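You operate a simulated robot arm through the tools that you are given. There is no shell and no other tool. Be economical: measure what you need, move in short steps, check, and stop when the job is done.

Carry out the task below with a simulated robot arm. There is one attempt and no reset: what you move stays moved.

Task
The card drum's grey basin has lifted: open up, press it down and latch the lid.
Fine: black tray on top of the heat box first; both puckers of the rim pressed flat; the blue latch ends down over the lid. Where these are worked on the way, their far stop is far enough and under half their travel is too little: blue latch, lid of the card drum.
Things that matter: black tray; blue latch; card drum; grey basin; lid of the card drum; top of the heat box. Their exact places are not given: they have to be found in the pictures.

It is judged by the outcome, as a careful person would: the job done as asked, and still so three seconds after it is handed in. It fails if anything else is knocked over, pushed out of place, dropped, spilled or broken. A push-on lid holds only when it is set on centred and level and pressed home; a screw cap is set on level and turned clockwise until tight.

Robot
A 7-joint arm with a two-finger parallel gripper on a trunk, on a base that drives. Base frame: it is fixed to the floor where the robot stands at the start and does not move with it; the origin is under the middle of the robot, x ahead of it, y to its left, z up; the surface under the hand at the start is at about z = 0.799. Units: m, rad, N and s.
With the tool pointing down near the work surface it reaches from about 0.12 to 0.7 m from the robot's upright axis, wherever it stands. Its first joint turns from -2.007 to 2.007 rad. Places, roughly: blue latch [0.3, 0.2, 0.8]; card drum [0.4, 0, 0.4]; lid of the card drum [0.4, 0, 0.8]; top of the heat box [0.1, -1, 0.9]. Payload 3.91 kg.
The TCP is the grasp point between the finger pads, 0.03 m short of the fingertips. In the tool frame z runs along the fingers and y along their closing line. The gripper opens to 0.11 m. The fingers are 0.02 m wide and 0.01 m thick; the gripper's body (0.048 by 0.112 m) begins 0.055 m behind the TCP.
Orientation is told as [roll, pitch, yaw] about the base's x, y, z axes, in that order, counted from this pose: with the fingers straight down and closing along the base's y, the tool's x points along the base's -x, its y along +y and its z along -z.

Tools
- The arm moves only by the tool play_rows. Its arguments are lists of equal length, an entry for each row: "translation": the shift along the base's x, y, z in mm, a list of three; "delta_rot": the turn, a rotation vector about the base's x, y, z in rad, a list of three; "hand": the closure, from 0 (fully open) to 1 (shut). In form: {"translation": [[dx, dy, dz], ...], "delta_rot": [[rx, ry, rz], ...], "hand": [hand, ...]}. A call has 1 to 20 rows; each row is the pose to reach, as a shift and turn from the pose commanded when the call began. Each row takes 0.2 s and may step no farther than 0.05 m and 0.15 rad from the row before; otherwise, or with a gripper value out of range, the whole call is refused. Where a pose cannot be reached the arm comes as near as it can. A force on the tool above 90 N (or 10 N above the force at the start of the call, whichever is more), or a blocked arm, ends the call early, and 0.2 s more pass. The fingers move at their own pace (about 0.108 m/s each) and stop on an object; they squeeze with about 33 N. The grip force told is the motor's: it shows also when the fingers shut on nothing. Time passes only in rows, and 0.2 s behind the last, so rows that repeat a pose let the fingers close. The reply holds the time, the measured pose of the TCP, the force on the tool along the base axes, the opening and the grip force, in the units named above and with some noise, with the torque about the TCP (base axes, N m) and any sound that the robot's microphone picked up.
- Cameras (640 x 400 px; columns grow to the right, rows downward): "scene" is now at [-0.0075, 0.1084, 1.796]; the picture's right is [-0.63, -0.78, 0.00], its down [-0.66, 0.54, -0.52] and it looks along [0.41, -0.33, -0.85] (base axes); focal length 247 px, centre (320, 200). "wrist" rides on the gripper at [0.072, 0.017, -0.103] in the tool frame; the picture's right is [-0.23, 0.97, 0.00], its down [-0.76, -0.18, -0.62] and it looks along [-0.61, -0.14, 0.78] (tool axes); focal length 222 px, centre (320, 200).
- grab_frame(camera): a new picture of that camera. The clock stands still meanwhile.
- lift_body(by): slides the trunk up (or, below 0, down) by that many m; the arm and the scene camera ride with it, the base frame stays. It gives what a move gives, with no picture.
- steer(legs): drives the robot by 1 to 6 legs, each [ahead, turn to the left] in m and rad, along the robot's own axes; the way and the turn of a leg run together, so that a leg with both is an arc; at most 1.5 m and 3.142 rad a leg. The arm and the cameras ride along, it lands a little off, and it stops where it bumps. It gives what a move gives.
- pan_tilt(pan, tilt): turns the head with the scene camera to pan (to the left, within 2.705 rad either way) and tilt (down, from -0.506 to 1.204), counted from straight ahead of the robot. It gives what a move gives.
- locate(camera, pixels): for up to 12 pixels [column, row] of the newest picture of that camera ("zoom" is the newest enlarged one), the place [x, y, z] in the base frame of the surface seen there, good to about 0.003 m. The clock stands still meanwhile.
- close_up(camera, box): a new picture of the part [left, top, right, bottom] of that camera's present view, enlarged. The clock stands still meanwhile.
- finish_job(): hands the job in; it is judged then, once.

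Keep the steps short. Do not move on a guess: measure, check each grasp and each placing, and mend mistakes. In all there are 80 turns and 68 pictures (those below and enlarged ones count). Leave the gripper open and the arm clear of the work at the hand-in unless told otherwise, and finish with a single line.

The tools are called after "Request:" as name(argument=value, ...) on one line, values as JSON. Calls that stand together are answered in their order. play_rows: Moves the arm, as the interface text tells. Its arguments: {"type":"object","properties":{"translation":{"type":"array","items":{"type":"array","items":{"type":"number"}}},"delta_rot":{"type":"array","items":{"type":"array","items":{"type":"number"}}},"hand":{"type":"array","items":{"type":"number"}}},"required":["translation","delta_rot","hand"]} The other tools are called the same way: lift_body (by) slides the trunk up or down; steer (legs) drives the base; pan_tilt (pan, tilt) turns the head that bears the scene camera; grab_frame (camera) takes a picture; locate (camera, pixels) gives the place of the surface under pixels of a picture; close_up (camera, box) takes an enlarged picture of a part of a camera's view; finish_job () hands the job in.

At the start:

```text
time: 0.0
tool_pos: [0.3984, 0.0272, 1.4497]
tool_rot: [0.0, 0.0, 0.0]
force: [-0.3, 0.1, -0.9]
wrist_torque: [-0.01, 0.04, 0.01]
width: 0.1099
grip_force: 0.1
trunk travel left (down, up): [-0.925, 0.065]
robot x, y, heading: [-0.0018, -0.0011, 0.0]
head pan, tilt: [-0.684, 1.018]
```

scene: 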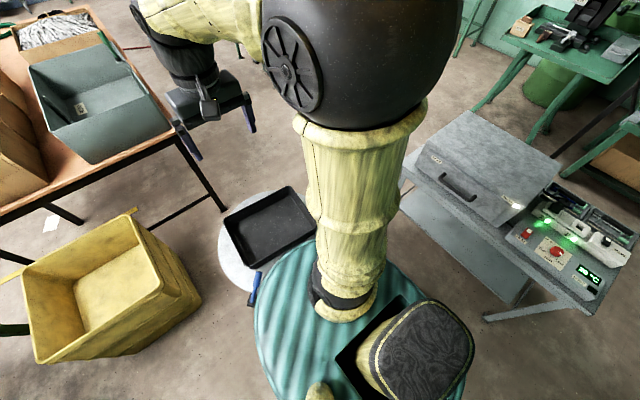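
wrist: 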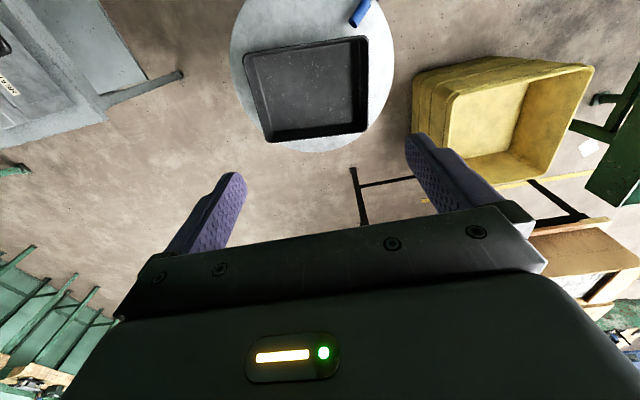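

I see the black tray on a round pale lid (scene about (270,227)), a blue latch at (255,290), and the grey heat box at (485,165). I'll measure these first.

Request:
locate(camera="scene", pixels=[[222, 218], [287, 187], [315, 237], [249, 264], [268, 225], [227, 255], [258, 275], [250, 305], [485, 110], [560, 170], [415, 165], [500, 225]])

Request:
locate(camera="wrist", pixels=[[245, 58], [365, 38], [366, 130], [268, 142], [310, 90], [235, 60], [390, 60], [320, 148], [355, 20], [370, 3], [310, 15], [250, 20]])

Request:
close_up(camera="wrist", box=[200, 0, 440, 160])

Request:
close_up(camera="scene", box=[390, 80, 640, 330])

```text
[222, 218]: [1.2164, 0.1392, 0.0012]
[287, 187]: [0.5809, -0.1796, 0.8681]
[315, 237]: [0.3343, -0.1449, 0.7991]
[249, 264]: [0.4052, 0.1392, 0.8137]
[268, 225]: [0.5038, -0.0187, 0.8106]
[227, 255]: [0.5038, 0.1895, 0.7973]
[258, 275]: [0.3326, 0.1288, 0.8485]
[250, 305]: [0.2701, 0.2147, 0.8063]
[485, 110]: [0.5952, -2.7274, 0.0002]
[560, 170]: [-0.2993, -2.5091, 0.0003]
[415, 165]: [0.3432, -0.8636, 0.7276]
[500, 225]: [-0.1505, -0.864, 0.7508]
```

```text
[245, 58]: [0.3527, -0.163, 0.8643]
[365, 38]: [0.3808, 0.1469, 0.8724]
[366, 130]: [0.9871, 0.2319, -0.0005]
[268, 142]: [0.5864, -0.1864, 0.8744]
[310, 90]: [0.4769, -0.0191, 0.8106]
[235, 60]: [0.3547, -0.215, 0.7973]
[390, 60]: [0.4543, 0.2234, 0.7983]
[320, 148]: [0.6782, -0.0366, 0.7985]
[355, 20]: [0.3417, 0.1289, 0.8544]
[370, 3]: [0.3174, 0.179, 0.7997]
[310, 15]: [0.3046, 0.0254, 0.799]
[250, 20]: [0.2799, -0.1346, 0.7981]
```

```text
2.50 times, centred on (320, 80) of wrist
```

zoom: 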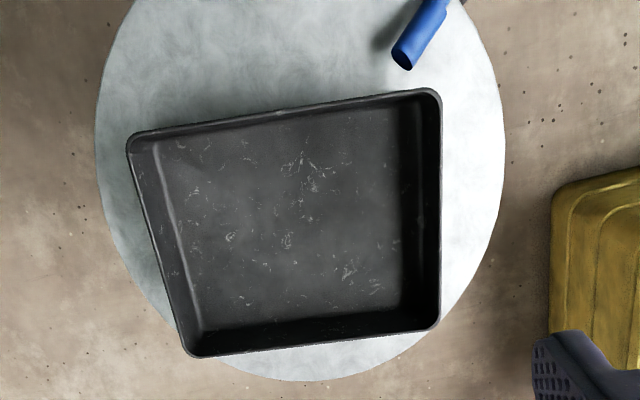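

```text
1.60 times, centred on (515, 205) of scene
```

zoom: 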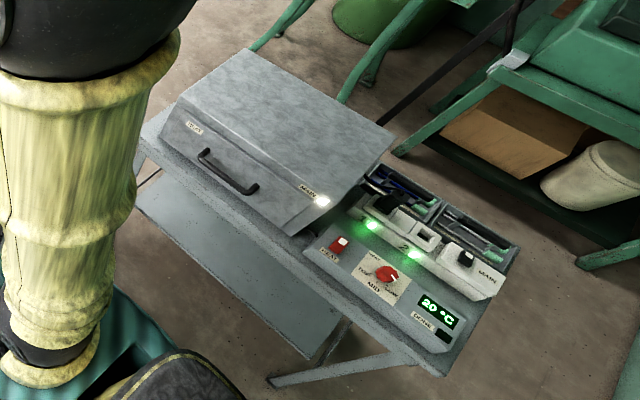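

The tray is about 0.31 x 0.23 m with its rim near z 0.87, standing on the lid at 0.798. Next I'll measure the heat box top in this close-up and look closely at the blue latch.

Request:
locate(camera="zoom", pixels=[[250, 55], [185, 100], [300, 180], [385, 135], [280, 110], [230, 170], [310, 205], [205, 150], [255, 190], [345, 165], [160, 150], [430, 250]])

Request:
close_up(camera="scene", box=[200, 170, 340, 330])

Request:
close_up(camera="wrist", box=[330, 0, 410, 50])

```text
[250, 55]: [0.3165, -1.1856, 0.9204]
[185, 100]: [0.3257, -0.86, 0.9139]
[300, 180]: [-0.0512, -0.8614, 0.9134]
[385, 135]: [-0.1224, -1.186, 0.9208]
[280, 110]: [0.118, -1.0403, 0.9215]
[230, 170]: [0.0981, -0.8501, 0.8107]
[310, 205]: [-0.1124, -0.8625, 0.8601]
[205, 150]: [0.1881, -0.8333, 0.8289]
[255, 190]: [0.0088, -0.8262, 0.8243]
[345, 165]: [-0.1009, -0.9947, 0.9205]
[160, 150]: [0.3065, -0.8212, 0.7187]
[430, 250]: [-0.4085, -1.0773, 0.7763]
```

```text
2.50 times, centred on (270, 250) of scene
```

zoom: 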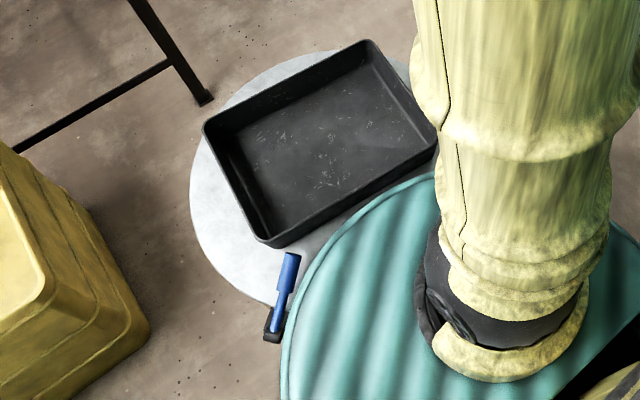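

```text
8.00 times, centred on (370, 25) of wrist
```

zoom: 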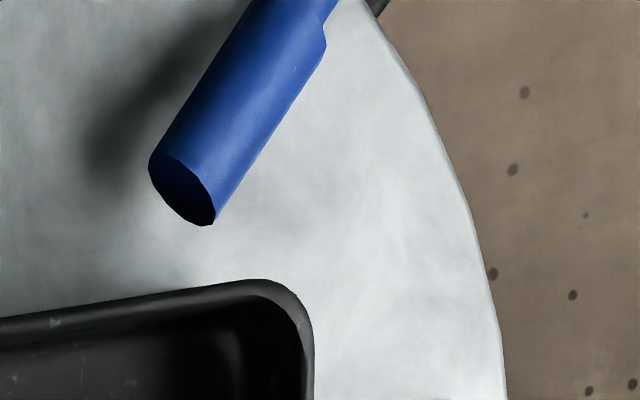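

The heat box top spans x -0.12..0.325 and y -1.19..-0.86 at z 0.92. That is a good fit for the tray with its long side along x. The tray's near wall runs from (0.353,-0.163) to (0.381,0.147), so its middle is about (0.367,-0.008) and it is skewed by -0.09 rad. I'll turn the gripper to close across that wall (yaw +1.48), move over its middle and lower the trunk.

Request:
play_rows(translation=[[-3, -3, 0], [-6, -7, 0], [-9, -10, 0], [-12, -14, 0], [-15, -17, 0], [-18, -21, 0], [-21, -25, 0], [-24, -28, 0], [-27, -32, 0], [-31, -35, 0], [-31, -35, 0]], delta_rot=[[0, 0, 0.148], [0, 0, 0.296], [0, 0, 0.444], [0, 0, 0.592], [0, 0, 0.74], [0, 0, 0.888], [0, 0, 1.036], [0, 0, 1.184], [0, 0, 1.332], [0, 0, 1.48], [0, 0, 1.48]], hand=[0, 0, 0, 0, 0, 0, 0, 0, 0, 0, 0])

Request:
lift_body(by=-0.45)

Request:
grab_frame(camera="wrist")

Request:
grab_frame(camera="scene")

```text
time: 2.4
tool_pos: [0.366, -0.0085, 1.451]
tool_rot: [0.001, 0.0, 1.482]
force: [-0.5, -0.1, -0.1]
wrist_torque: [-0.01, -0.05, 0.0]
width: 0.1096
grip_force: 0.2
trunk travel left (down, up): [-0.925, 0.065]
robot x, y, heading: [-0.0002, 0.0009, -0.002]
head pan, tilt: [-0.684, 1.018]
```

```text
refused: -0.45 is not a number from -0.4 to 0.4
```

```text
61 pictures are left
```

wrist: 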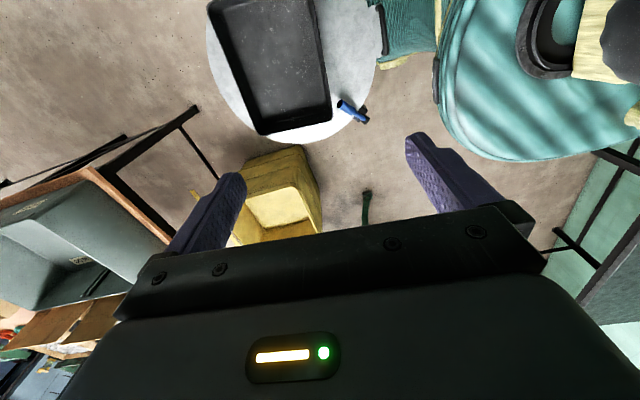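

```text
60 pictures are left
```

scene: 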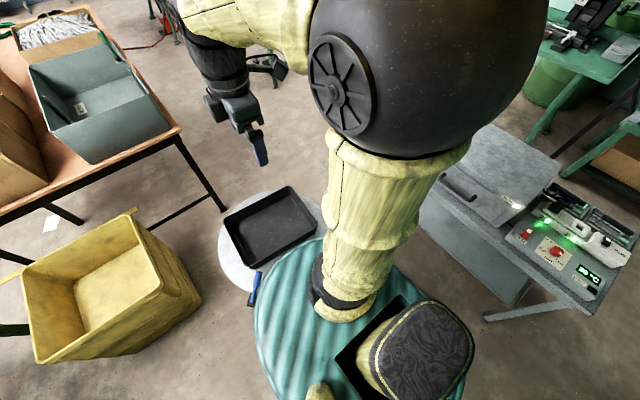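

Each lift is limited to 0.4, so I'll lower by that much.

Request:
lift_body(by=-0.4)

Request:
grab_frame(camera="wrist")

```text
time: 6.2
tool_pos: [0.3651, -0.0086, 1.052]
tool_rot: [-0.001, 0.001, 1.481]
force: [0.3, 0.2, -0.8]
wrist_torque: [0.0, 0.0, -0.06]
width: 0.1098
grip_force: 0.0
trunk travel left (down, up): [-0.525, 0.465]
robot x, y, heading: [0.0002, 0.0015, 0.003]
head pan, tilt: [-0.684, 1.018]
```

```text
59 pictures are left
```

wrist: 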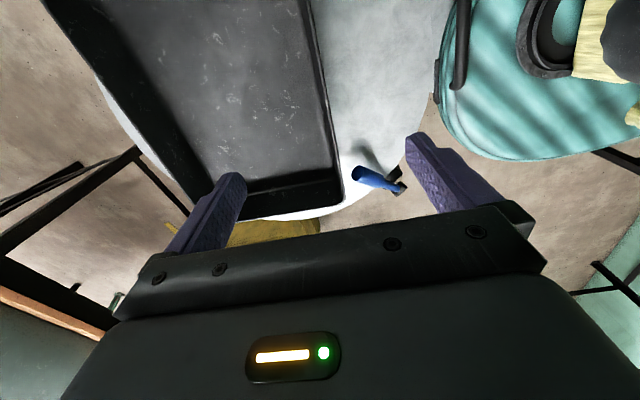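

The tray's near wall is the rim at pixels (313,30) to (340,200). I'll measure it and the latch.

Request:
locate(camera="wrist", pixels=[[311, 15], [319, 60], [326, 100], [332, 140], [340, 190], [345, 205], [250, 212], [357, 173], [380, 180], [402, 188], [300, 60], [400, 172]])

Request:
close_up(camera="wrist", box=[260, 60, 440, 220])

```text
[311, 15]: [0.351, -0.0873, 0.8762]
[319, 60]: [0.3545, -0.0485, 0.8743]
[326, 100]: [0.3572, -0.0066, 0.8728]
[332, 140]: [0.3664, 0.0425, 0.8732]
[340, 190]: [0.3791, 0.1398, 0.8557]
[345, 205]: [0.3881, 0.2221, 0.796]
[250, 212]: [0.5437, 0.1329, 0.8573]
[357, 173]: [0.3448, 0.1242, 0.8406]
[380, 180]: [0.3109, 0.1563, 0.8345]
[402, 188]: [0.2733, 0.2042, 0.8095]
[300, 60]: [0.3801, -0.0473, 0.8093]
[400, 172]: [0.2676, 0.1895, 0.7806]
```

```text
2.50 times, centred on (350, 140) of wrist
```

zoom: 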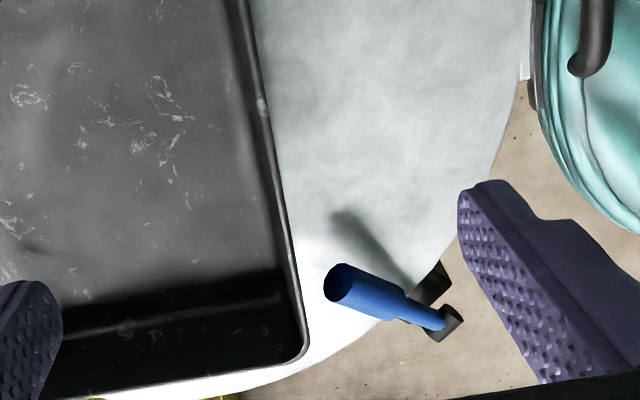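

The wall's middle is at x≈0.361. I'll go down with the fingers astride it to TCP z≈0.85, then close.

Request:
play_rows(translation=[[-4, 0, -40], [-4, 0, -80], [-4, 0, -120], [-4, 0, -160], [-4, 0, -190], [-4, 0, -200], [-4, 0, -200], [-4, 0, -200], [-4, 0, -200], [-4, 0, -200]], delta_rot=[[0, 0, 0], [0, 0, 0], [0, 0, 0], [0, 0, 0], [0, 0, 0], [0, 0, 0], [0, 0, 0], [0, 0, 0], [0, 0, 0], [0, 0, 0]], hand=[0, 0, 0, 0, 0, 0, 1, 1, 1, 1])

Request:
grab_frame(camera="wrist")

```text
time: 8.4
tool_pos: [0.3619, -0.0099, 0.8496]
tool_rot: [-0.003, 0.001, 1.479]
force: [-0.8, -0.9, 6.2]
wrist_torque: [-0.21, -1.87, -0.49]
width: 0.0099
grip_force: 33.0
trunk travel left (down, up): [-0.525, 0.465]
robot x, y, heading: [0.002, -0.0, 0.001]
head pan, tilt: [-0.684, 1.018]
```

```text
57 pictures are left
```

wrist: 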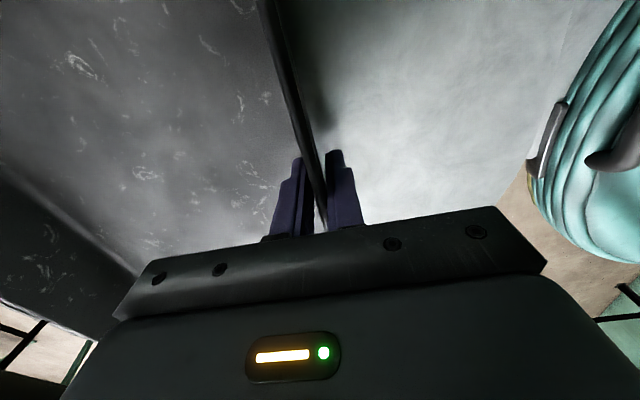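

The fingers hold the wall (opening 0.01 m, 33 N). Next is a slow test lift.

Request:
play_rows(translation=[[0, 0, 10], [0, 0, 25], [0, 0, 45], [0, 0, 65], [0, 0, 80], [0, 0, 80]], delta_rot=[[0, 0, 0], [0, 0, 0], [0, 0, 0], [0, 0, 0], [0, 0, 0], [0, 0, 0]], hand=[1, 1, 1, 1, 1, 1])

Request:
grab_frame(camera="wrist")

Request:
grab_frame(camera="scene")

```text
time: 9.8
tool_pos: [0.3623, -0.0095, 0.9301]
tool_rot: [0.001, 0.001, 1.479]
force: [-0.3, 0.4, -4.5]
wrist_torque: [0.06, 0.49, 0.0]
width: 0.0051
grip_force: 33.5
trunk travel left (down, up): [-0.525, 0.465]
robot x, y, heading: [-0.0026, -0.0007, -0.003]
head pan, tilt: [-0.684, 1.018]
```

```text
56 pictures are left
```

wrist: 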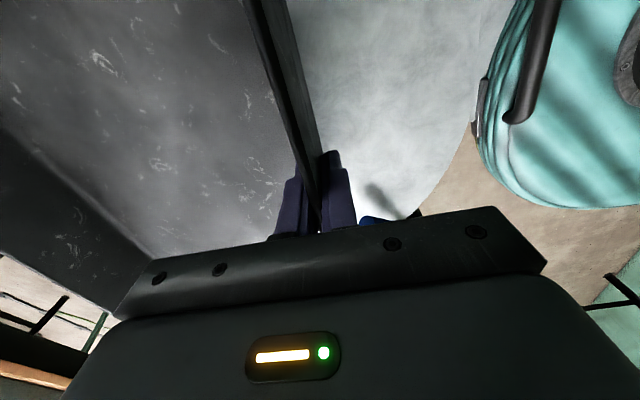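

```text
55 pictures are left
```

scene: 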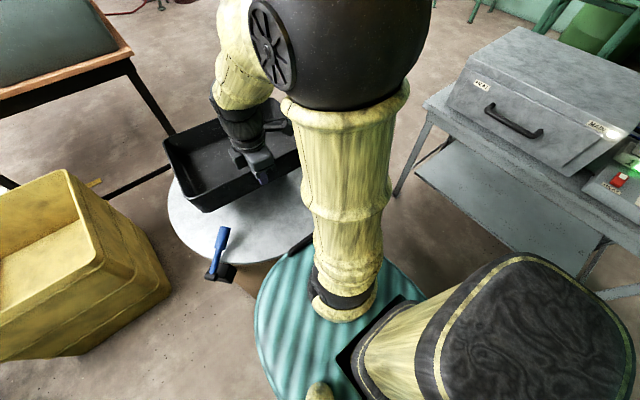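

The tray is held (about 0.45 kg). I'll raise the trunk and check that the base has room to turn by measuring the teal base disc and the table legs.

Request:
locate(camera="scene", pixels=[[258, 330], [280, 265], [400, 280], [300, 390], [355, 370], [520, 275], [230, 275], [425, 150], [580, 280], [210, 268], [560, 300], [415, 180]])

Request:
lift_body(by=0.25)

```text
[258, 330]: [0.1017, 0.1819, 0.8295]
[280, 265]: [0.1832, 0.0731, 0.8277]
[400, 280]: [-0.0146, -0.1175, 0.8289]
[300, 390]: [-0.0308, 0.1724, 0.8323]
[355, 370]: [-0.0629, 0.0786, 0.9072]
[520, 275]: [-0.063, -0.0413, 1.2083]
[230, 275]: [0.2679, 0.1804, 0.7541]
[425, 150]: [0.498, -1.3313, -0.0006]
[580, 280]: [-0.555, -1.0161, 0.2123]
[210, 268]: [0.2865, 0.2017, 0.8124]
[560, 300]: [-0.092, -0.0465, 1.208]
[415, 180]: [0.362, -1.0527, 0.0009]
```

```text
time: 12.4
tool_pos: [0.3618, -0.0085, 1.18]
tool_rot: [-0.001, -0.002, 1.479]
force: [-0.3, -0.4, -5.3]
wrist_torque: [0.06, 0.47, 0.0]
width: 0.0049
grip_force: 33.2
trunk travel left (down, up): [-0.775, 0.215]
robot x, y, heading: [-0.0019, 0.0014, -0.001]
head pan, tilt: [-0.684, 1.018]
```

The teal base disc has a radius of about 0.21 and the drum edge is at x≈0.23, which is tight. I'd rather back up a little before turning, so I'll look behind and to the right first.

Request:
pan_tilt(pan=-2.6, tilt=0.7)

Request:
grab_frame(camera="scene")

Request:
pan_tilt(pan=-1.3, tilt=1.1)

Request:
grab_frame(camera="scene")

```text
time: 14.3
tool_pos: [0.3619, -0.0096, 1.1797]
tool_rot: [-0.001, -0.001, 1.48]
force: [-0.4, 0.6, -4.1]
wrist_torque: [0.02, 0.47, -0.02]
width: 0.0049
grip_force: 32.9
trunk travel left (down, up): [-0.775, 0.215]
robot x, y, heading: [-0.004, 0.0029, -0.001]
head pan, tilt: [-2.601, 0.7]
```

```text
54 pictures are left
```

scene: 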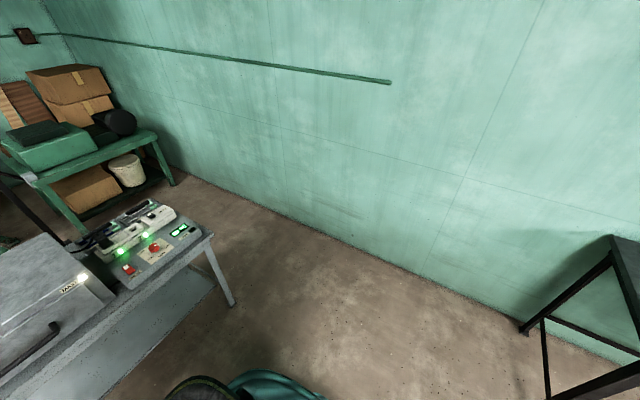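

```text
time: 15.8
tool_pos: [0.3619, -0.0087, 1.1813]
tool_rot: [0.001, 0.002, 1.481]
force: [0.2, -0.2, -5.3]
wrist_torque: [0.03, 0.51, -0.01]
width: 0.005
grip_force: 33.1
trunk travel left (down, up): [-0.775, 0.215]
robot x, y, heading: [0.0006, -0.0011, 0.002]
head pan, tilt: [-1.3, 1.1]
```

```text
53 pictures are left
```

scene: 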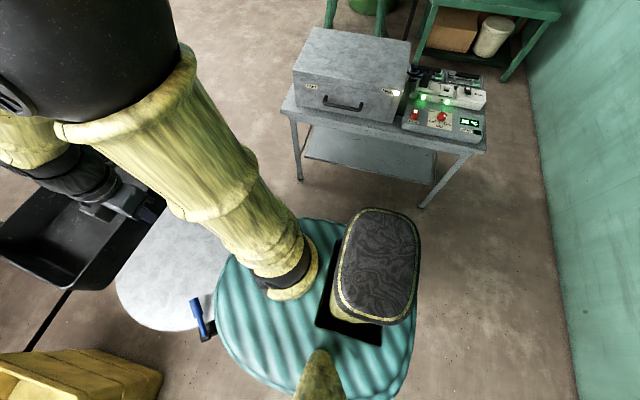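

There's open floor behind. The route is to back up 0.1, turn right, drive toward the heat box, and square up facing it. The tray stays at z≈1.13, above everything.

Request:
steer(legs=[[-0.1, 0], [0, -1.3], [0.4, 0], [0, -0.27]])

Request:
pan_tilt(pan=0.25, tilt=0.9)

Request:
grab_frame(camera="scene")

Request:
grab_frame(camera="wrist")

```text
time: 25.1
tool_pos: [0.0328, -0.7396, 1.1792]
tool_rot: [0.004, 0.002, 0.003]
force: [-0.3, 0.1, -4.3]
wrist_torque: [0.53, 0.02, 0.02]
width: 0.0049
grip_force: 32.5
trunk travel left (down, up): [-0.775, 0.215]
robot x, y, heading: [0.0082, -0.3789, -1.476]
head pan, tilt: [-1.3, 1.1]
stopped in leg 4: the robot was blocked; the commanded pose is now the measured one
```

```text
time: 26.7
tool_pos: [0.0332, -0.7416, 1.1793]
tool_rot: [0.002, 0.0, 0.005]
force: [0.2, -1.0, -4.4]
wrist_torque: [0.49, 0.01, -0.01]
width: 0.0049
grip_force: 32.9
trunk travel left (down, up): [-0.775, 0.215]
robot x, y, heading: [0.0038, -0.3851, -1.475]
head pan, tilt: [0.25, 0.901]
```

```text
52 pictures are left
```

scene: 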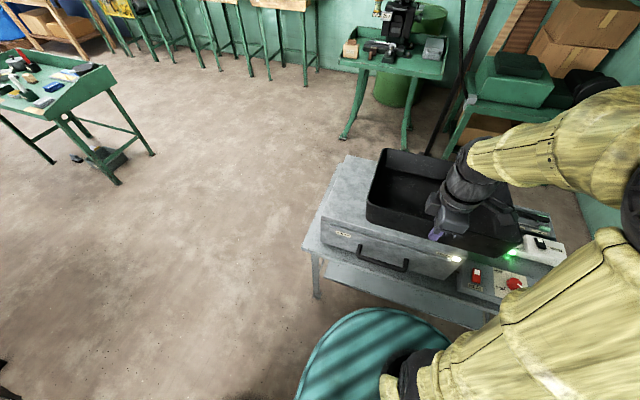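

```text
51 pictures are left
```

wrist: 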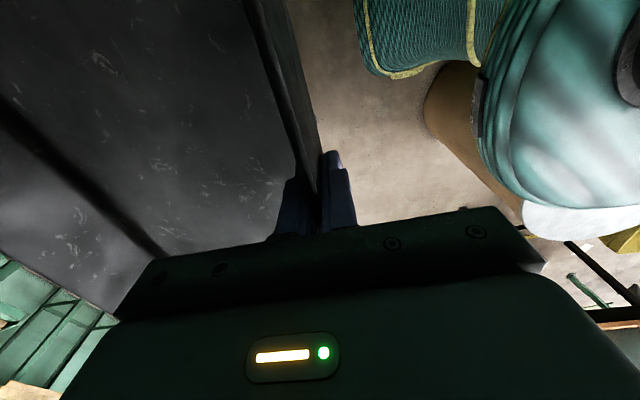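

Leg 4 stopped on a bump near its end, but the tool now has yaw ≈0, so the tray is already square to the heat box. I'll re-measure the box and the tray's level.

Request:
locate(camera="scene", pixels=[[347, 160], [325, 225], [380, 255], [440, 262], [383, 152], [370, 180], [368, 220], [440, 240], [495, 255], [405, 175], [390, 210], [355, 185]])

Request:
close_up(camera="scene", box=[280, 120, 580, 400])

```text
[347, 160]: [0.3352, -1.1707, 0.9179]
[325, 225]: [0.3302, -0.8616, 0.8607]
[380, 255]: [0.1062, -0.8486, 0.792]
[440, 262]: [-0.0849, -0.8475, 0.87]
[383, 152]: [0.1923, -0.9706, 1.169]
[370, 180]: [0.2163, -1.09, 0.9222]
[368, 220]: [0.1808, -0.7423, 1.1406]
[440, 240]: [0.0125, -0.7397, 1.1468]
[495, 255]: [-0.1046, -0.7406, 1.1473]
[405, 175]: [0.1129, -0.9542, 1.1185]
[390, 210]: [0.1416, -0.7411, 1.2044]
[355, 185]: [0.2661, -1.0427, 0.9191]
```

```text
1.43 times, centred on (430, 260) of scene
```

zoom: 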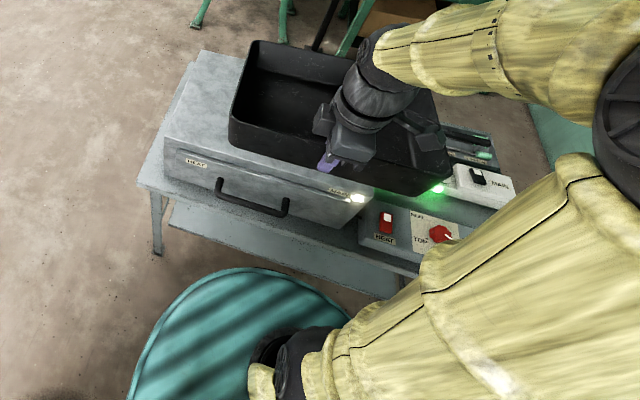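

The box hasn't moved. The tray's far rim is 0.035 m lower than the near rim (tilt ≈0.15 rad), so I'll tilt the tool to level it while moving over the box centre.

Request:
play_rows(translation=[[12, -28, 0], [24, -56, 0], [36, -84, 0], [48, -112, 0], [60, -140, 0], [72, -165, 0], [72, -165, 0]], delta_rot=[[-0.03, 0, 0], [-0.06, 0, 0], [-0.09, 0, 0], [-0.11, 0, 0], [-0.13, 0, 0], [-0.15, 0, 0], [-0.15, 0, 0]], hand=[1, 1, 1, 1, 1, 1, 1])

Request:
grab_frame(camera="scene")

```text
time: 28.3
tool_pos: [0.105, -0.905, 1.1804]
tool_rot: [-0.148, 0.003, 0.003]
force: [0.3, 0.3, -3.8]
wrist_torque: [0.55, -0.01, -0.04]
width: 0.0048
grip_force: 33.3
trunk travel left (down, up): [-0.775, 0.215]
robot x, y, heading: [0.0084, -0.3796, -1.478]
head pan, tilt: [0.25, 0.901]
```

```text
49 pictures are left
```

scene: 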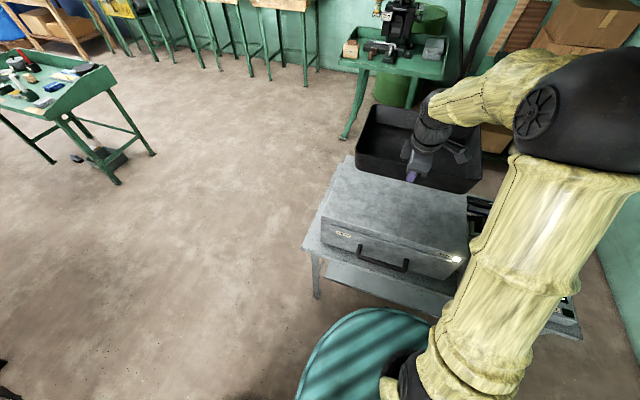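

Request:
locate(camera="scene", pixels=[[358, 155], [370, 105], [470, 195], [395, 160], [372, 110], [390, 106], [385, 160], [357, 175], [395, 186], [465, 192], [360, 140]])

Request:
close_up(camera="scene", box=[330, 80, 510, 220])

```text
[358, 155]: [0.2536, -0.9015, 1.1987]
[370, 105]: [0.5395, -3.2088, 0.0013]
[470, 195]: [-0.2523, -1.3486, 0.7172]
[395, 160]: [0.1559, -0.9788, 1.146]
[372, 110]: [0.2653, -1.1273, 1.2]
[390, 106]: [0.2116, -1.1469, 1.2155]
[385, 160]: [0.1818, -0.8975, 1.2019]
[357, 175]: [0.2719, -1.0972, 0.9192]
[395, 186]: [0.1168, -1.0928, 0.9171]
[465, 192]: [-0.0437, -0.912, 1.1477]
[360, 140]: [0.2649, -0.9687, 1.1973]
```

```text
2.86 times, centred on (420, 150) of scene
```

zoom: 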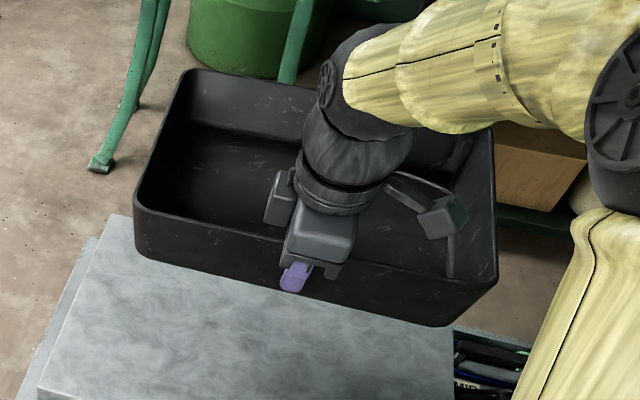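

The tray is level (rim ≈1.20 all round) and centred over the box. I'll lower about 0.2 m, slowing near contact.

Request:
play_rows(translation=[[0, 0, -45], [0, 0, -90], [0, 0, -135], [0, 0, -170], [0, 0, -185], [0, 0, -193], [0, 0, -198], [0, 0, -201], [0, 0, -204], [0, 0, -206], [0, 0, -206]], delta_rot=[[0, 0, 0], [0, 0, 0], [0, 0, 0], [0, 0, 0], [0, 0, 0], [0, 0, 0], [0, 0, 0], [0, 0, 0], [0, 0, 0], [0, 0, 0], [0, 0, 0]], hand=[1, 1, 1, 1, 1, 1, 1, 1, 1, 1, 1])

Request:
grab_frame(camera="scene")

```text
time: 30.7
tool_pos: [0.1062, -0.9059, 0.9738]
tool_rot: [-0.147, 0.001, 0.003]
force: [0.2, 0.0, -4.6]
wrist_torque: [0.52, 0.05, 0.02]
width: 0.0048
grip_force: 33.0
trunk travel left (down, up): [-0.775, 0.215]
robot x, y, heading: [0.0115, -0.3797, -1.479]
head pan, tilt: [0.25, 0.901]
```

```text
47 pictures are left
```

scene: 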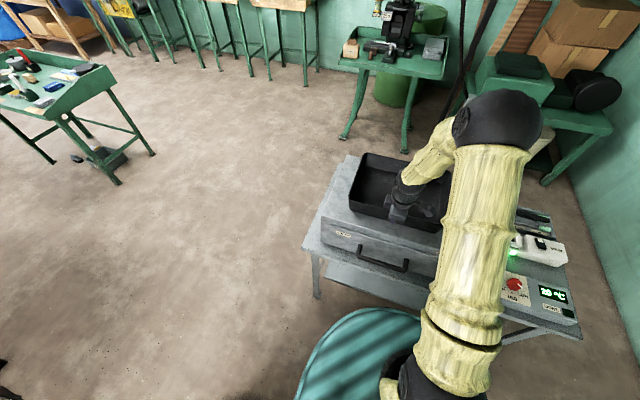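

No contact yet (the force still shows the tray's weight). I'll continue in 2 mm steps.

Request:
play_rows(translation=[[0, 0, -2], [0, 0, -4], [0, 0, -6], [0, 0, -6]], delta_rot=[[0, 0, 0], [0, 0, 0], [0, 0, 0], [0, 0, 0]], hand=[1, 1, 1, 1])

Request:
close_up(camera="scene", box=[310, 140, 460, 280])

```text
time: 31.7
tool_pos: [0.1059, -0.9062, 0.9692]
tool_rot: [-0.151, 0.001, 0.002]
force: [2.1, 1.1, 13.3]
wrist_torque: [0.48, -0.61, 0.19]
width: 0.0048
grip_force: 33.2
trunk travel left (down, up): [-0.775, 0.215]
robot x, y, heading: [0.0069, -0.3805, -1.475]
head pan, tilt: [0.25, 0.901]
```

```text
2.86 times, centred on (385, 210) of scene
```

zoom: 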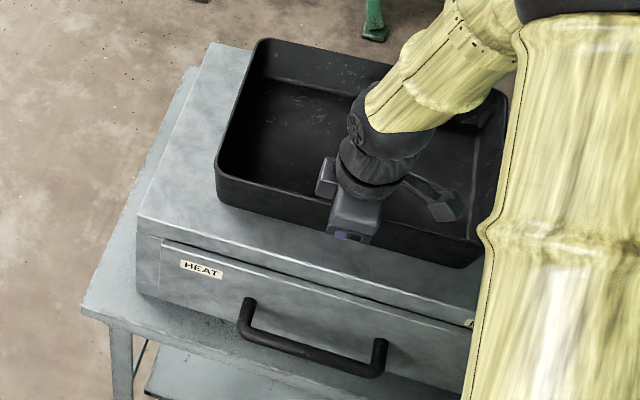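

The tray has touched down (17 N change in force). I'll open and withdraw along the tool axis.

Request:
play_rows(translation=[[0, 0, 0], [0, 0, 0], [0, 0, 0], [0, 6, 40], [0, 12, 80], [0, 18, 120], [0, 24, 160], [0, 70, 185], [0, 110, 200]], delta_rot=[[0, 0, 0], [0, 0, 0], [0, 0, 0], [0, 0, 0], [0, 0, 0], [0, 0, 0], [0.05, 0, 0], [0.1, 0, 0], [0.15, 0, 0]], hand=[0.6, 0.3, 0, 0, 0, 0, 0, 0, 0])

Request:
grab_frame(camera="scene")

```text
refused: row 8 steps farther than a row can; nothing moved
```

```text
45 pictures are left
```

scene: 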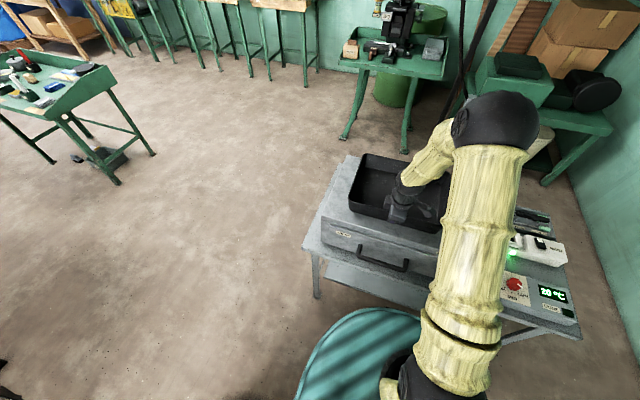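

One step was too long, so I'll send it again with smaller ones.

Request:
play_rows(translation=[[0, 0, 0], [0, 0, 0], [0, 0, 0], [0, 6, 40], [0, 12, 80], [0, 18, 120], [0, 24, 160], [0, 55, 185], [0, 90, 200], [0, 125, 200]], delta_rot=[[0, 0, 0], [0, 0, 0], [0, 0, 0], [0, 0, 0], [0, 0, 0], [0, 0, 0], [0.05, 0, 0], [0.1, 0, 0], [0.15, 0, 0], [0.15, 0, 0]], hand=[0.6, 0.3, 0, 0, 0, 0, 0, 0, 0, 0])

Request:
grab_frame(camera="scene")

```text
time: 33.9
tool_pos: [0.105, -0.7781, 1.169]
tool_rot: [0.002, 0.001, 0.004]
force: [-0.7, -0.3, 0.7]
wrist_torque: [-0.02, 0.01, 0.0]
width: 0.11
grip_force: 0.1
trunk travel left (down, up): [-0.775, 0.215]
robot x, y, heading: [0.0071, -0.3781, -1.476]
head pan, tilt: [0.25, 0.901]
```

```text
44 pictures are left
```

scene: 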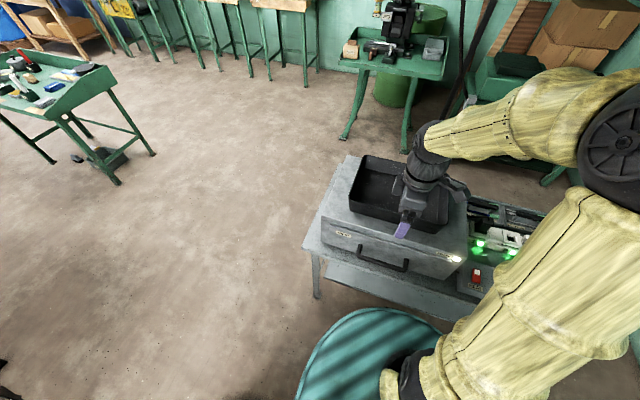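

The tray sits on the heat box. I'll drive back the way I came, stopping at about (-0.1, 0) facing the drum, and look at it.

Request:
steer(legs=[[0, 0.17], [-0.4, 0], [0, 1.31]])

Request:
pan_tilt(pan=0.0, tilt=0.9)

Request:
grab_frame(camera="scene")

Request:
grab_frame(camera="wrist")

```text
time: 42.5
tool_pos: [0.3018, 0.0939, 1.1685]
tool_rot: [0.002, 0.0, 1.537]
force: [0.6, -0.5, 0.5]
wrist_torque: [-0.01, -0.02, 0.01]
width: 0.11
grip_force: 0.0
trunk travel left (down, up): [-0.775, 0.215]
robot x, y, heading: [-0.1006, 0.0106, 0.058]
head pan, tilt: [0.25, 0.901]
```

```text
time: 43.2
tool_pos: [0.3017, 0.0941, 1.168]
tool_rot: [0.002, 0.0, 1.536]
force: [0.6, 0.3, 0.3]
wrist_torque: [-0.03, 0.0, 0.02]
width: 0.1101
grip_force: 0.1
trunk travel left (down, up): [-0.775, 0.215]
robot x, y, heading: [-0.1022, 0.0109, 0.058]
head pan, tilt: [0.0, 0.901]
```

```text
43 pictures are left
```

scene: 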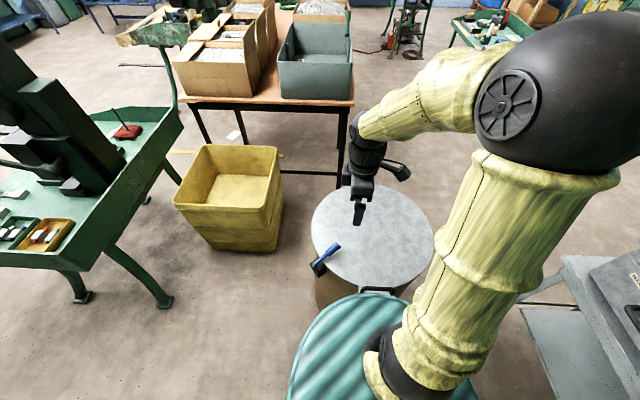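

```text
42 pictures are left
```

wrist: 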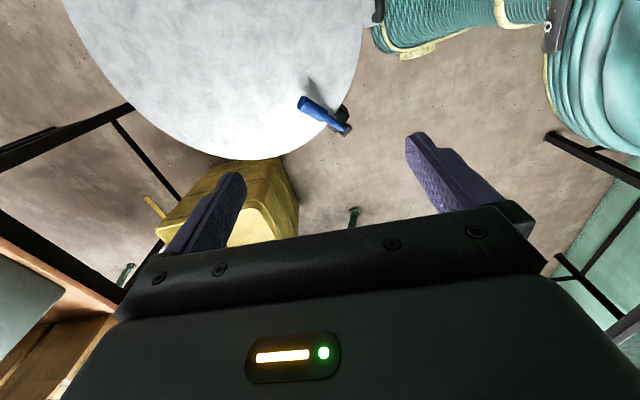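

The lid is now bare. I see the blue latch at scene (327,258) and a black item at the near edge at (378,290), so I'll zoom in.

Request:
close_up(camera="scene", box=[290, 170, 450, 320])

Request:
locate(camera="scene", pixels=[[380, 290], [362, 290], [395, 292], [337, 245], [325, 258], [315, 270], [375, 188], [315, 230], [432, 240], [370, 240], [375, 283], [330, 205]])

```text
2.67 times, centred on (370, 245) of scene
```

zoom: 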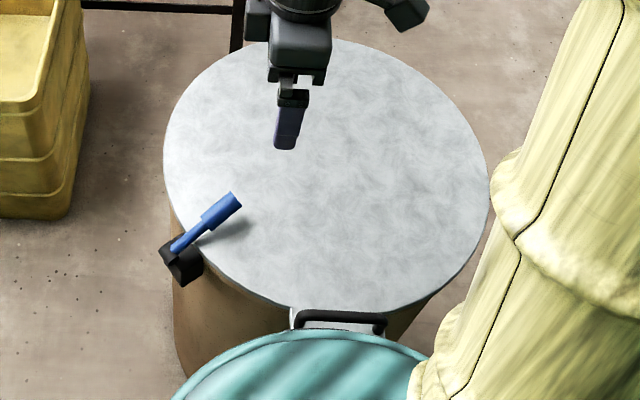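

```text
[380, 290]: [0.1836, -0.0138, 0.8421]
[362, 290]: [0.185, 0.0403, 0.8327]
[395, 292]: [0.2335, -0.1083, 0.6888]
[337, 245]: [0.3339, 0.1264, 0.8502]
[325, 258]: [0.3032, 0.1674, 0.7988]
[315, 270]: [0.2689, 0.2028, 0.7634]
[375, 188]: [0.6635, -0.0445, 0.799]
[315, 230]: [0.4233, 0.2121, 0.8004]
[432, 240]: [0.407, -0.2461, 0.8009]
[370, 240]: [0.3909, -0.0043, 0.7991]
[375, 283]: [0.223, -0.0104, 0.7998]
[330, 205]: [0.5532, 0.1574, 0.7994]
```

The lid has a tab with a black handle at its near edge (x≈0.18–0.22), so the hinge should be on the far side. I'll look closer at the handle and the latch.

Request:
close_up(camera="scene", box=[350, 270, 410, 310])

Request:
locate(camera="zoom", pixels=[[150, 155], [140, 210], [210, 190], [330, 200], [440, 215], [455, 240], [250, 230], [400, 245], [250, 260], [130, 260], [300, 150], [350, 300]])

Request:
close_up(camera="scene", box=[300, 230, 360, 290])

```text
10.00 times, centred on (380, 290) of scene
```

zoom: 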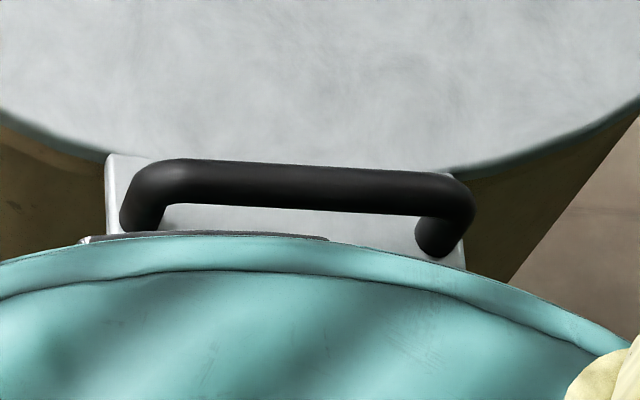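

```text
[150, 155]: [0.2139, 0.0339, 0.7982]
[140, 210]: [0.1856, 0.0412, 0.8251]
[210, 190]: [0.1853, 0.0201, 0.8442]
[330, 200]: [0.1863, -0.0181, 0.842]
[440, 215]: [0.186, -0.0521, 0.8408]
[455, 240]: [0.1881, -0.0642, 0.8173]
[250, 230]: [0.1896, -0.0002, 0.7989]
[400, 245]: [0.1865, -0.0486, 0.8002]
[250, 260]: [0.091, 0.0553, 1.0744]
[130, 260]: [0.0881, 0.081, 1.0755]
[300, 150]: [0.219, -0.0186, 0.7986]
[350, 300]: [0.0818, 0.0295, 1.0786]
```

```text
6.67 times, centred on (330, 260) of scene
```

zoom: 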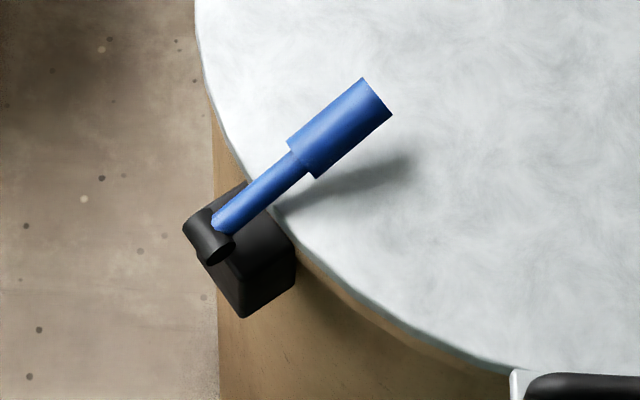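

The handle is a bar at x≈0.186, z≈0.84, y -0.055..0.035, and the teal disc rides with the trunk. I'll measure the latch lever in this close-up.

Request:
locate(camera="zoom", pixels=[[375, 100], [340, 130], [305, 160], [270, 190], [225, 225], [215, 260], [195, 225], [228, 248], [250, 300], [290, 270], [240, 270], [350, 150]])

Request:
play_rows(translation=[[0, 0, 0], [0, 0, 0], [0, 0, 0], [0, 0, 0], [0, 0, 0], [0, 0, 0]], delta_rot=[[0, 0, 0.13], [0, 0, 0.26], [0, 0, 0.39], [0, 0, 0.52], [0, 0, 0.65], [0, 0, 0.745]], hand=[0, 0, 0, 0, 0, 0])

Request:
grab_frame(camera="wrist")

```text
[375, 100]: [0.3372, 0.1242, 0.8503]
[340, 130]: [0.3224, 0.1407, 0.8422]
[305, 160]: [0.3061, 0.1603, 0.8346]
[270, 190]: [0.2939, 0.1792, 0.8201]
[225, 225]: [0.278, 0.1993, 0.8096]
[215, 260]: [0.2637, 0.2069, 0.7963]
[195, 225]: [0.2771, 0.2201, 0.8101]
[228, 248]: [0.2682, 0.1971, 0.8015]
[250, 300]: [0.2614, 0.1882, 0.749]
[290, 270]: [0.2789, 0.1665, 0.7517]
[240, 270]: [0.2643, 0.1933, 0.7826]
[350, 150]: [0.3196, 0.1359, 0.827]
```

```text
time: 44.6
tool_pos: [0.3036, 0.0934, 1.1691]
tool_rot: [0.001, 0.0, 2.284]
force: [0.4, -0.5, 0.0]
wrist_torque: [-0.01, 0.01, 0.0]
width: 0.11
grip_force: 0.0
trunk travel left (down, up): [-0.775, 0.215]
robot x, y, heading: [-0.1015, 0.0077, 0.064]
head pan, tilt: [0.0, 0.901]
```

```text
38 pictures are left
```

wrist: 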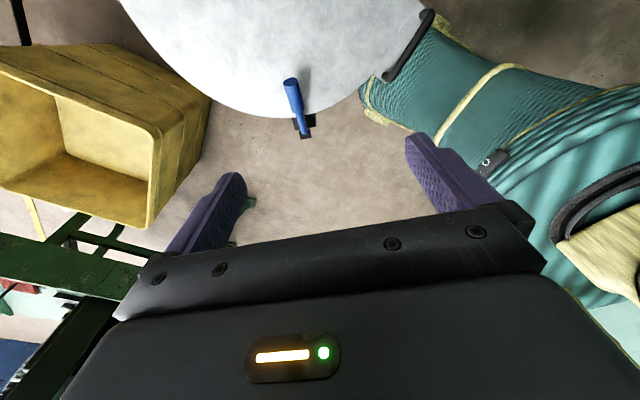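

The lever runs from its pivot near (0.27,0.207,0.80) to its tip (0.336,0.126,0.845), about 0.11 m long and 21° up. I'll go above a grip point at (0.323,0.142), with the fingers closing across the lever, and lower the trunk 0.2.

Request:
play_rows(translation=[[10, 24, 0], [19, 48, 0], [19, 48, 0]], delta_rot=[[0, 0, 0], [0, 0, -0.03], [0, 0, -0.03]], hand=[0, 0, 0])

Request:
lift_body(by=-0.2)

Request:
grab_frame(camera="wrist")

```text
time: 45.5
tool_pos: [0.3203, 0.1426, 1.1683]
tool_rot: [0.002, 0.002, 2.252]
force: [-0.5, 0.3, -0.2]
wrist_torque: [0.03, -0.03, 0.02]
width: 0.1099
grip_force: 0.0
trunk travel left (down, up): [-0.775, 0.215]
robot x, y, heading: [-0.1001, 0.0102, 0.058]
head pan, tilt: [0.0, 0.901]
```

```text
time: 47.6
tool_pos: [0.3207, 0.1422, 0.9682]
tool_rot: [0.001, 0.0, 2.253]
force: [-0.7, 0.9, 0.0]
wrist_torque: [-0.05, 0.0, 0.02]
width: 0.1102
grip_force: 0.1
trunk travel left (down, up): [-0.575, 0.415]
robot x, y, heading: [-0.1035, 0.01, 0.06]
head pan, tilt: [0.0, 0.901]
```

```text
37 pictures are left
```

wrist: 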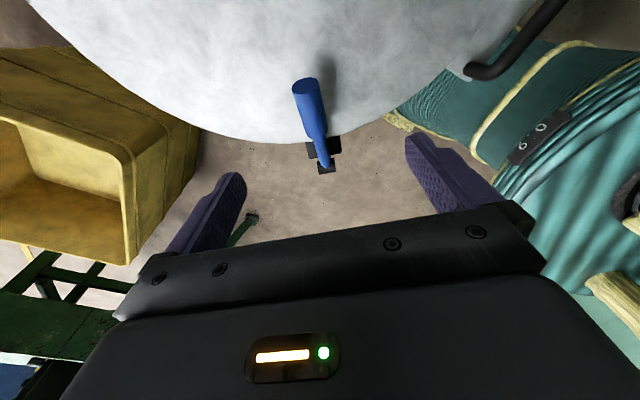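

The lever lies between the fingers. I'll lower to z 0.84 and close.

Request:
play_rows(translation=[[0, 0, -40], [0, 0, -80], [0, 0, -110], [0, 0, -127], [0, 0, -127], [0, 0, -127], [0, 0, -127], [0, 0, -127]], delta_rot=[[0, 0, 0], [0, 0, 0], [0, 0, 0], [0, 0, 0], [0, 0, 0], [0, 0, 0], [0, 0, 0], [0, 0, 0]], hand=[0, 0, 0, 0, 0.5, 1, 1, 1])

Request:
grab_frame(camera="wrist")

```text
time: 49.4
tool_pos: [0.3249, 0.1477, 0.842]
tool_rot: [-0.006, 0.001, 2.253]
force: [27.1, 22.7, 1.9]
wrist_torque: [0.63, -0.32, -0.53]
width: 0.0262
grip_force: 44.8
trunk travel left (down, up): [-0.575, 0.415]
robot x, y, heading: [-0.1006, 0.0118, 0.063]
head pan, tilt: [0.0, 0.901]
```

```text
36 pictures are left
```

wrist: 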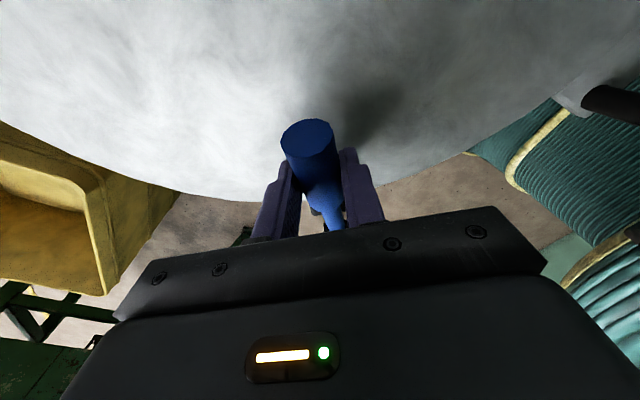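

It is gripped (width 0.026), with a ~35 N side load because I'm about 6 mm off along the closing line. I'll correct that and follow the arc up to about 50°.

Request:
play_rows(translation=[[5, 6, 0], [2, 9.6, 10.4], [-1.7, 14.2, 20], [-6.5, 20.1, 29.5], [-12, 27, 37.9], [-12, 27, 37.9]], delta_rot=[[0, 0, 0], [0, 0, 0], [0, 0, 0], [0, 0, 0], [0, 0, 0], [0, 0, 0]], hand=[1, 1, 1, 1, 1, 1])

Request:
grab_frame(camera="wrist")

```text
time: 50.8
tool_pos: [0.3089, 0.1689, 0.8781]
tool_rot: [0.001, 0.0, 2.254]
force: [19.1, -5.5, -2.3]
wrist_torque: [-0.69, -1.33, -0.65]
width: 0.0264
grip_force: 45.4
trunk travel left (down, up): [-0.575, 0.415]
robot x, y, heading: [-0.1002, 0.0103, 0.058]
head pan, tilt: [0.0, 0.901]
```

```text
35 pictures are left
```

wrist: 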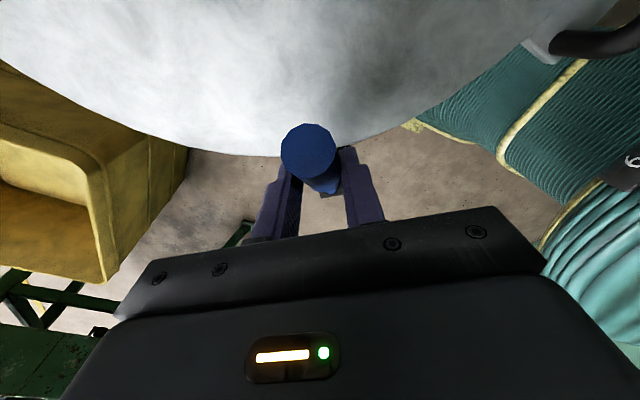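

The lever follows. Continuing along the arc to about 95°.

Request:
play_rows(translation=[[-5, 9, 7.2], [-11, 17, 13.1], [-18, 26, 17.5], [-25.6, 35, 20.4], [-33, 44.5, 21.7], [-41, 54, 21.4], [-41, 54, 21.4]], delta_rot=[[0, 0, 0], [0, 0, 0], [0, 0, 0], [0, 0, 0], [0, 0, 0], [0, 0, 0], [0, 0, 0]], hand=[1, 1, 1, 1, 1, 1, 1])

Request:
grab_frame(camera="wrist")

Request:
close_up(camera="scene", box=[250, 180, 410, 300])

```text
time: 52.4
tool_pos: [0.2664, 0.2239, 0.9024]
tool_rot: [0.002, -0.002, 2.256]
force: [-0.5, 0.3, 0.1]
wrist_torque: [0.03, 0.01, 0.02]
width: 0.0
grip_force: 37.5
trunk travel left (down, up): [-0.575, 0.415]
robot x, y, heading: [-0.1011, 0.0097, 0.059]
head pan, tilt: [0.0, 0.901]
```

```text
34 pictures are left
```

wrist: 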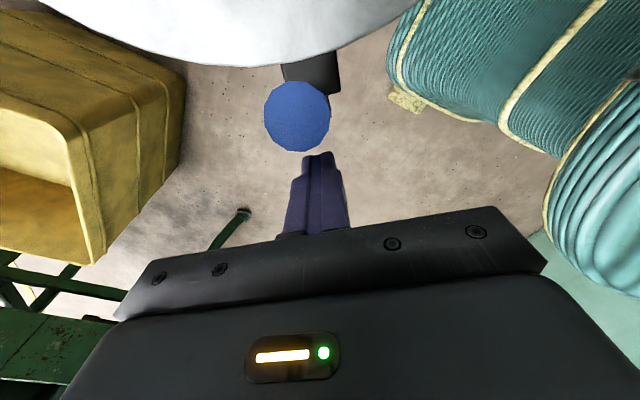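

```text
3.33 times, centred on (330, 240) of scene
```

zoom: 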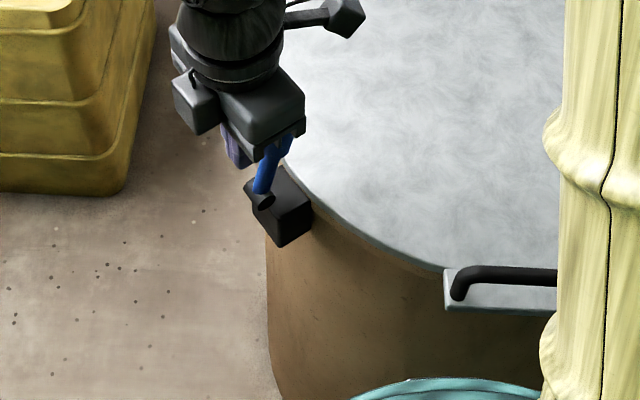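

The fingers slipped off near the top and the lever now stands almost upright. I'll measure its tip.

Request:
locate(camera="wrist", pixels=[[297, 115], [297, 90], [297, 145], [270, 115], [325, 115], [310, 70]])

Request:
locate(camera="zoom", pixels=[[265, 180], [280, 145], [272, 165], [285, 210], [262, 200]])

```text
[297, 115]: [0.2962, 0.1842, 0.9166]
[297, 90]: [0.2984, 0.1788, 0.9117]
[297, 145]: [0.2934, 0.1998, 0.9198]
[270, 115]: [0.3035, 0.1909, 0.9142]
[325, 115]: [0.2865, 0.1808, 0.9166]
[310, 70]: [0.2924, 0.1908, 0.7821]
```

```text
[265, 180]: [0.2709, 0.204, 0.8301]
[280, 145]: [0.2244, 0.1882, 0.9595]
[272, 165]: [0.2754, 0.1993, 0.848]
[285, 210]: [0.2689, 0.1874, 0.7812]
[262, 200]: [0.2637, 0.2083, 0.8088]
```

The lever stands at about 74° with its tip at (0.295,0.188,0.916). I'll raise the closed fingers, move to the inner side of the lever, lower, and push it outward along its arc.

Request:
play_rows(translation=[[0, 0, 40], [0, 0, 75], [22, -28, 75], [45, -57, 75], [45, -57, 40], [45, -57, 3], [39, -49.5, 4], [33, -42.3, 5], [27, -35, 6.5], [21, -27.5, 8], [14, -19.5, 9], [7.8, -11.2, 9], [1, -3, 7], [-5.5, 5, 4], [-5.5, 5, 4]], delta_rot=[[0, 0, 0], [0, 0, 0], [0, 0, 0], [0, 0, 0], [0, 0, 0], [0, 0, 0], [0, 0, 0], [0, 0, 0], [0, 0, 0], [0, 0, 0], [0, 0, 0], [0, 0, 0], [0, 0, 0], [0, 0, 0], [0, 0, 0]], hand=[1, 1, 1, 1, 1, 1, 1, 1, 1, 1, 1, 1, 1, 1, 1])

Request:
grab_frame(camera="wrist")

Request:
close_up(camera="scene", box=[250, 180, 410, 300])

```text
time: 55.6
tool_pos: [0.263, 0.2255, 0.905]
tool_rot: [0.0, 0.001, 2.25]
force: [8.5, -9.6, 15.6]
wrist_torque: [-0.26, -0.06, -0.15]
width: 0.0
grip_force: 37.9
trunk travel left (down, up): [-0.575, 0.415]
robot x, y, heading: [-0.1014, 0.0107, 0.053]
head pan, tilt: [0.0, 0.901]
```

```text
32 pictures are left
```

wrist: 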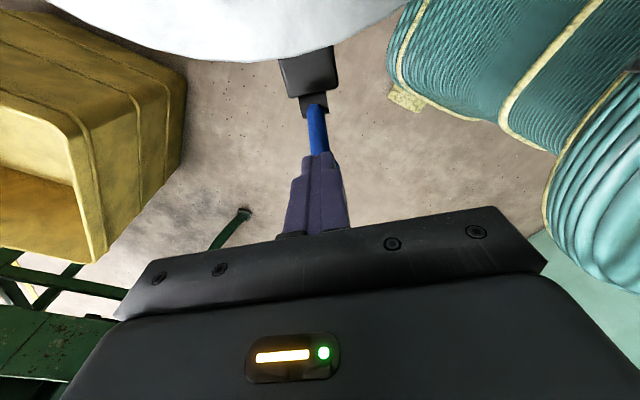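

```text
3.33 times, centred on (330, 240) of scene
```

zoom: 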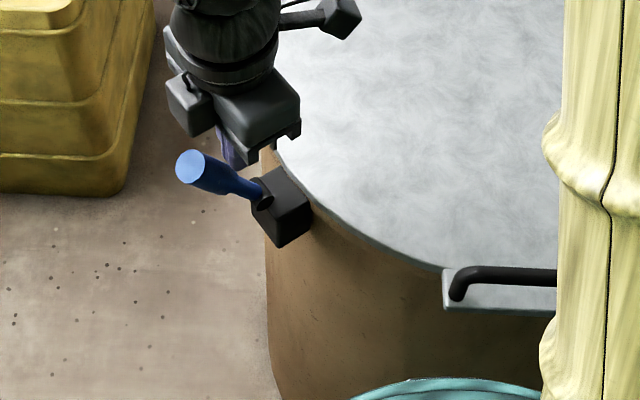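

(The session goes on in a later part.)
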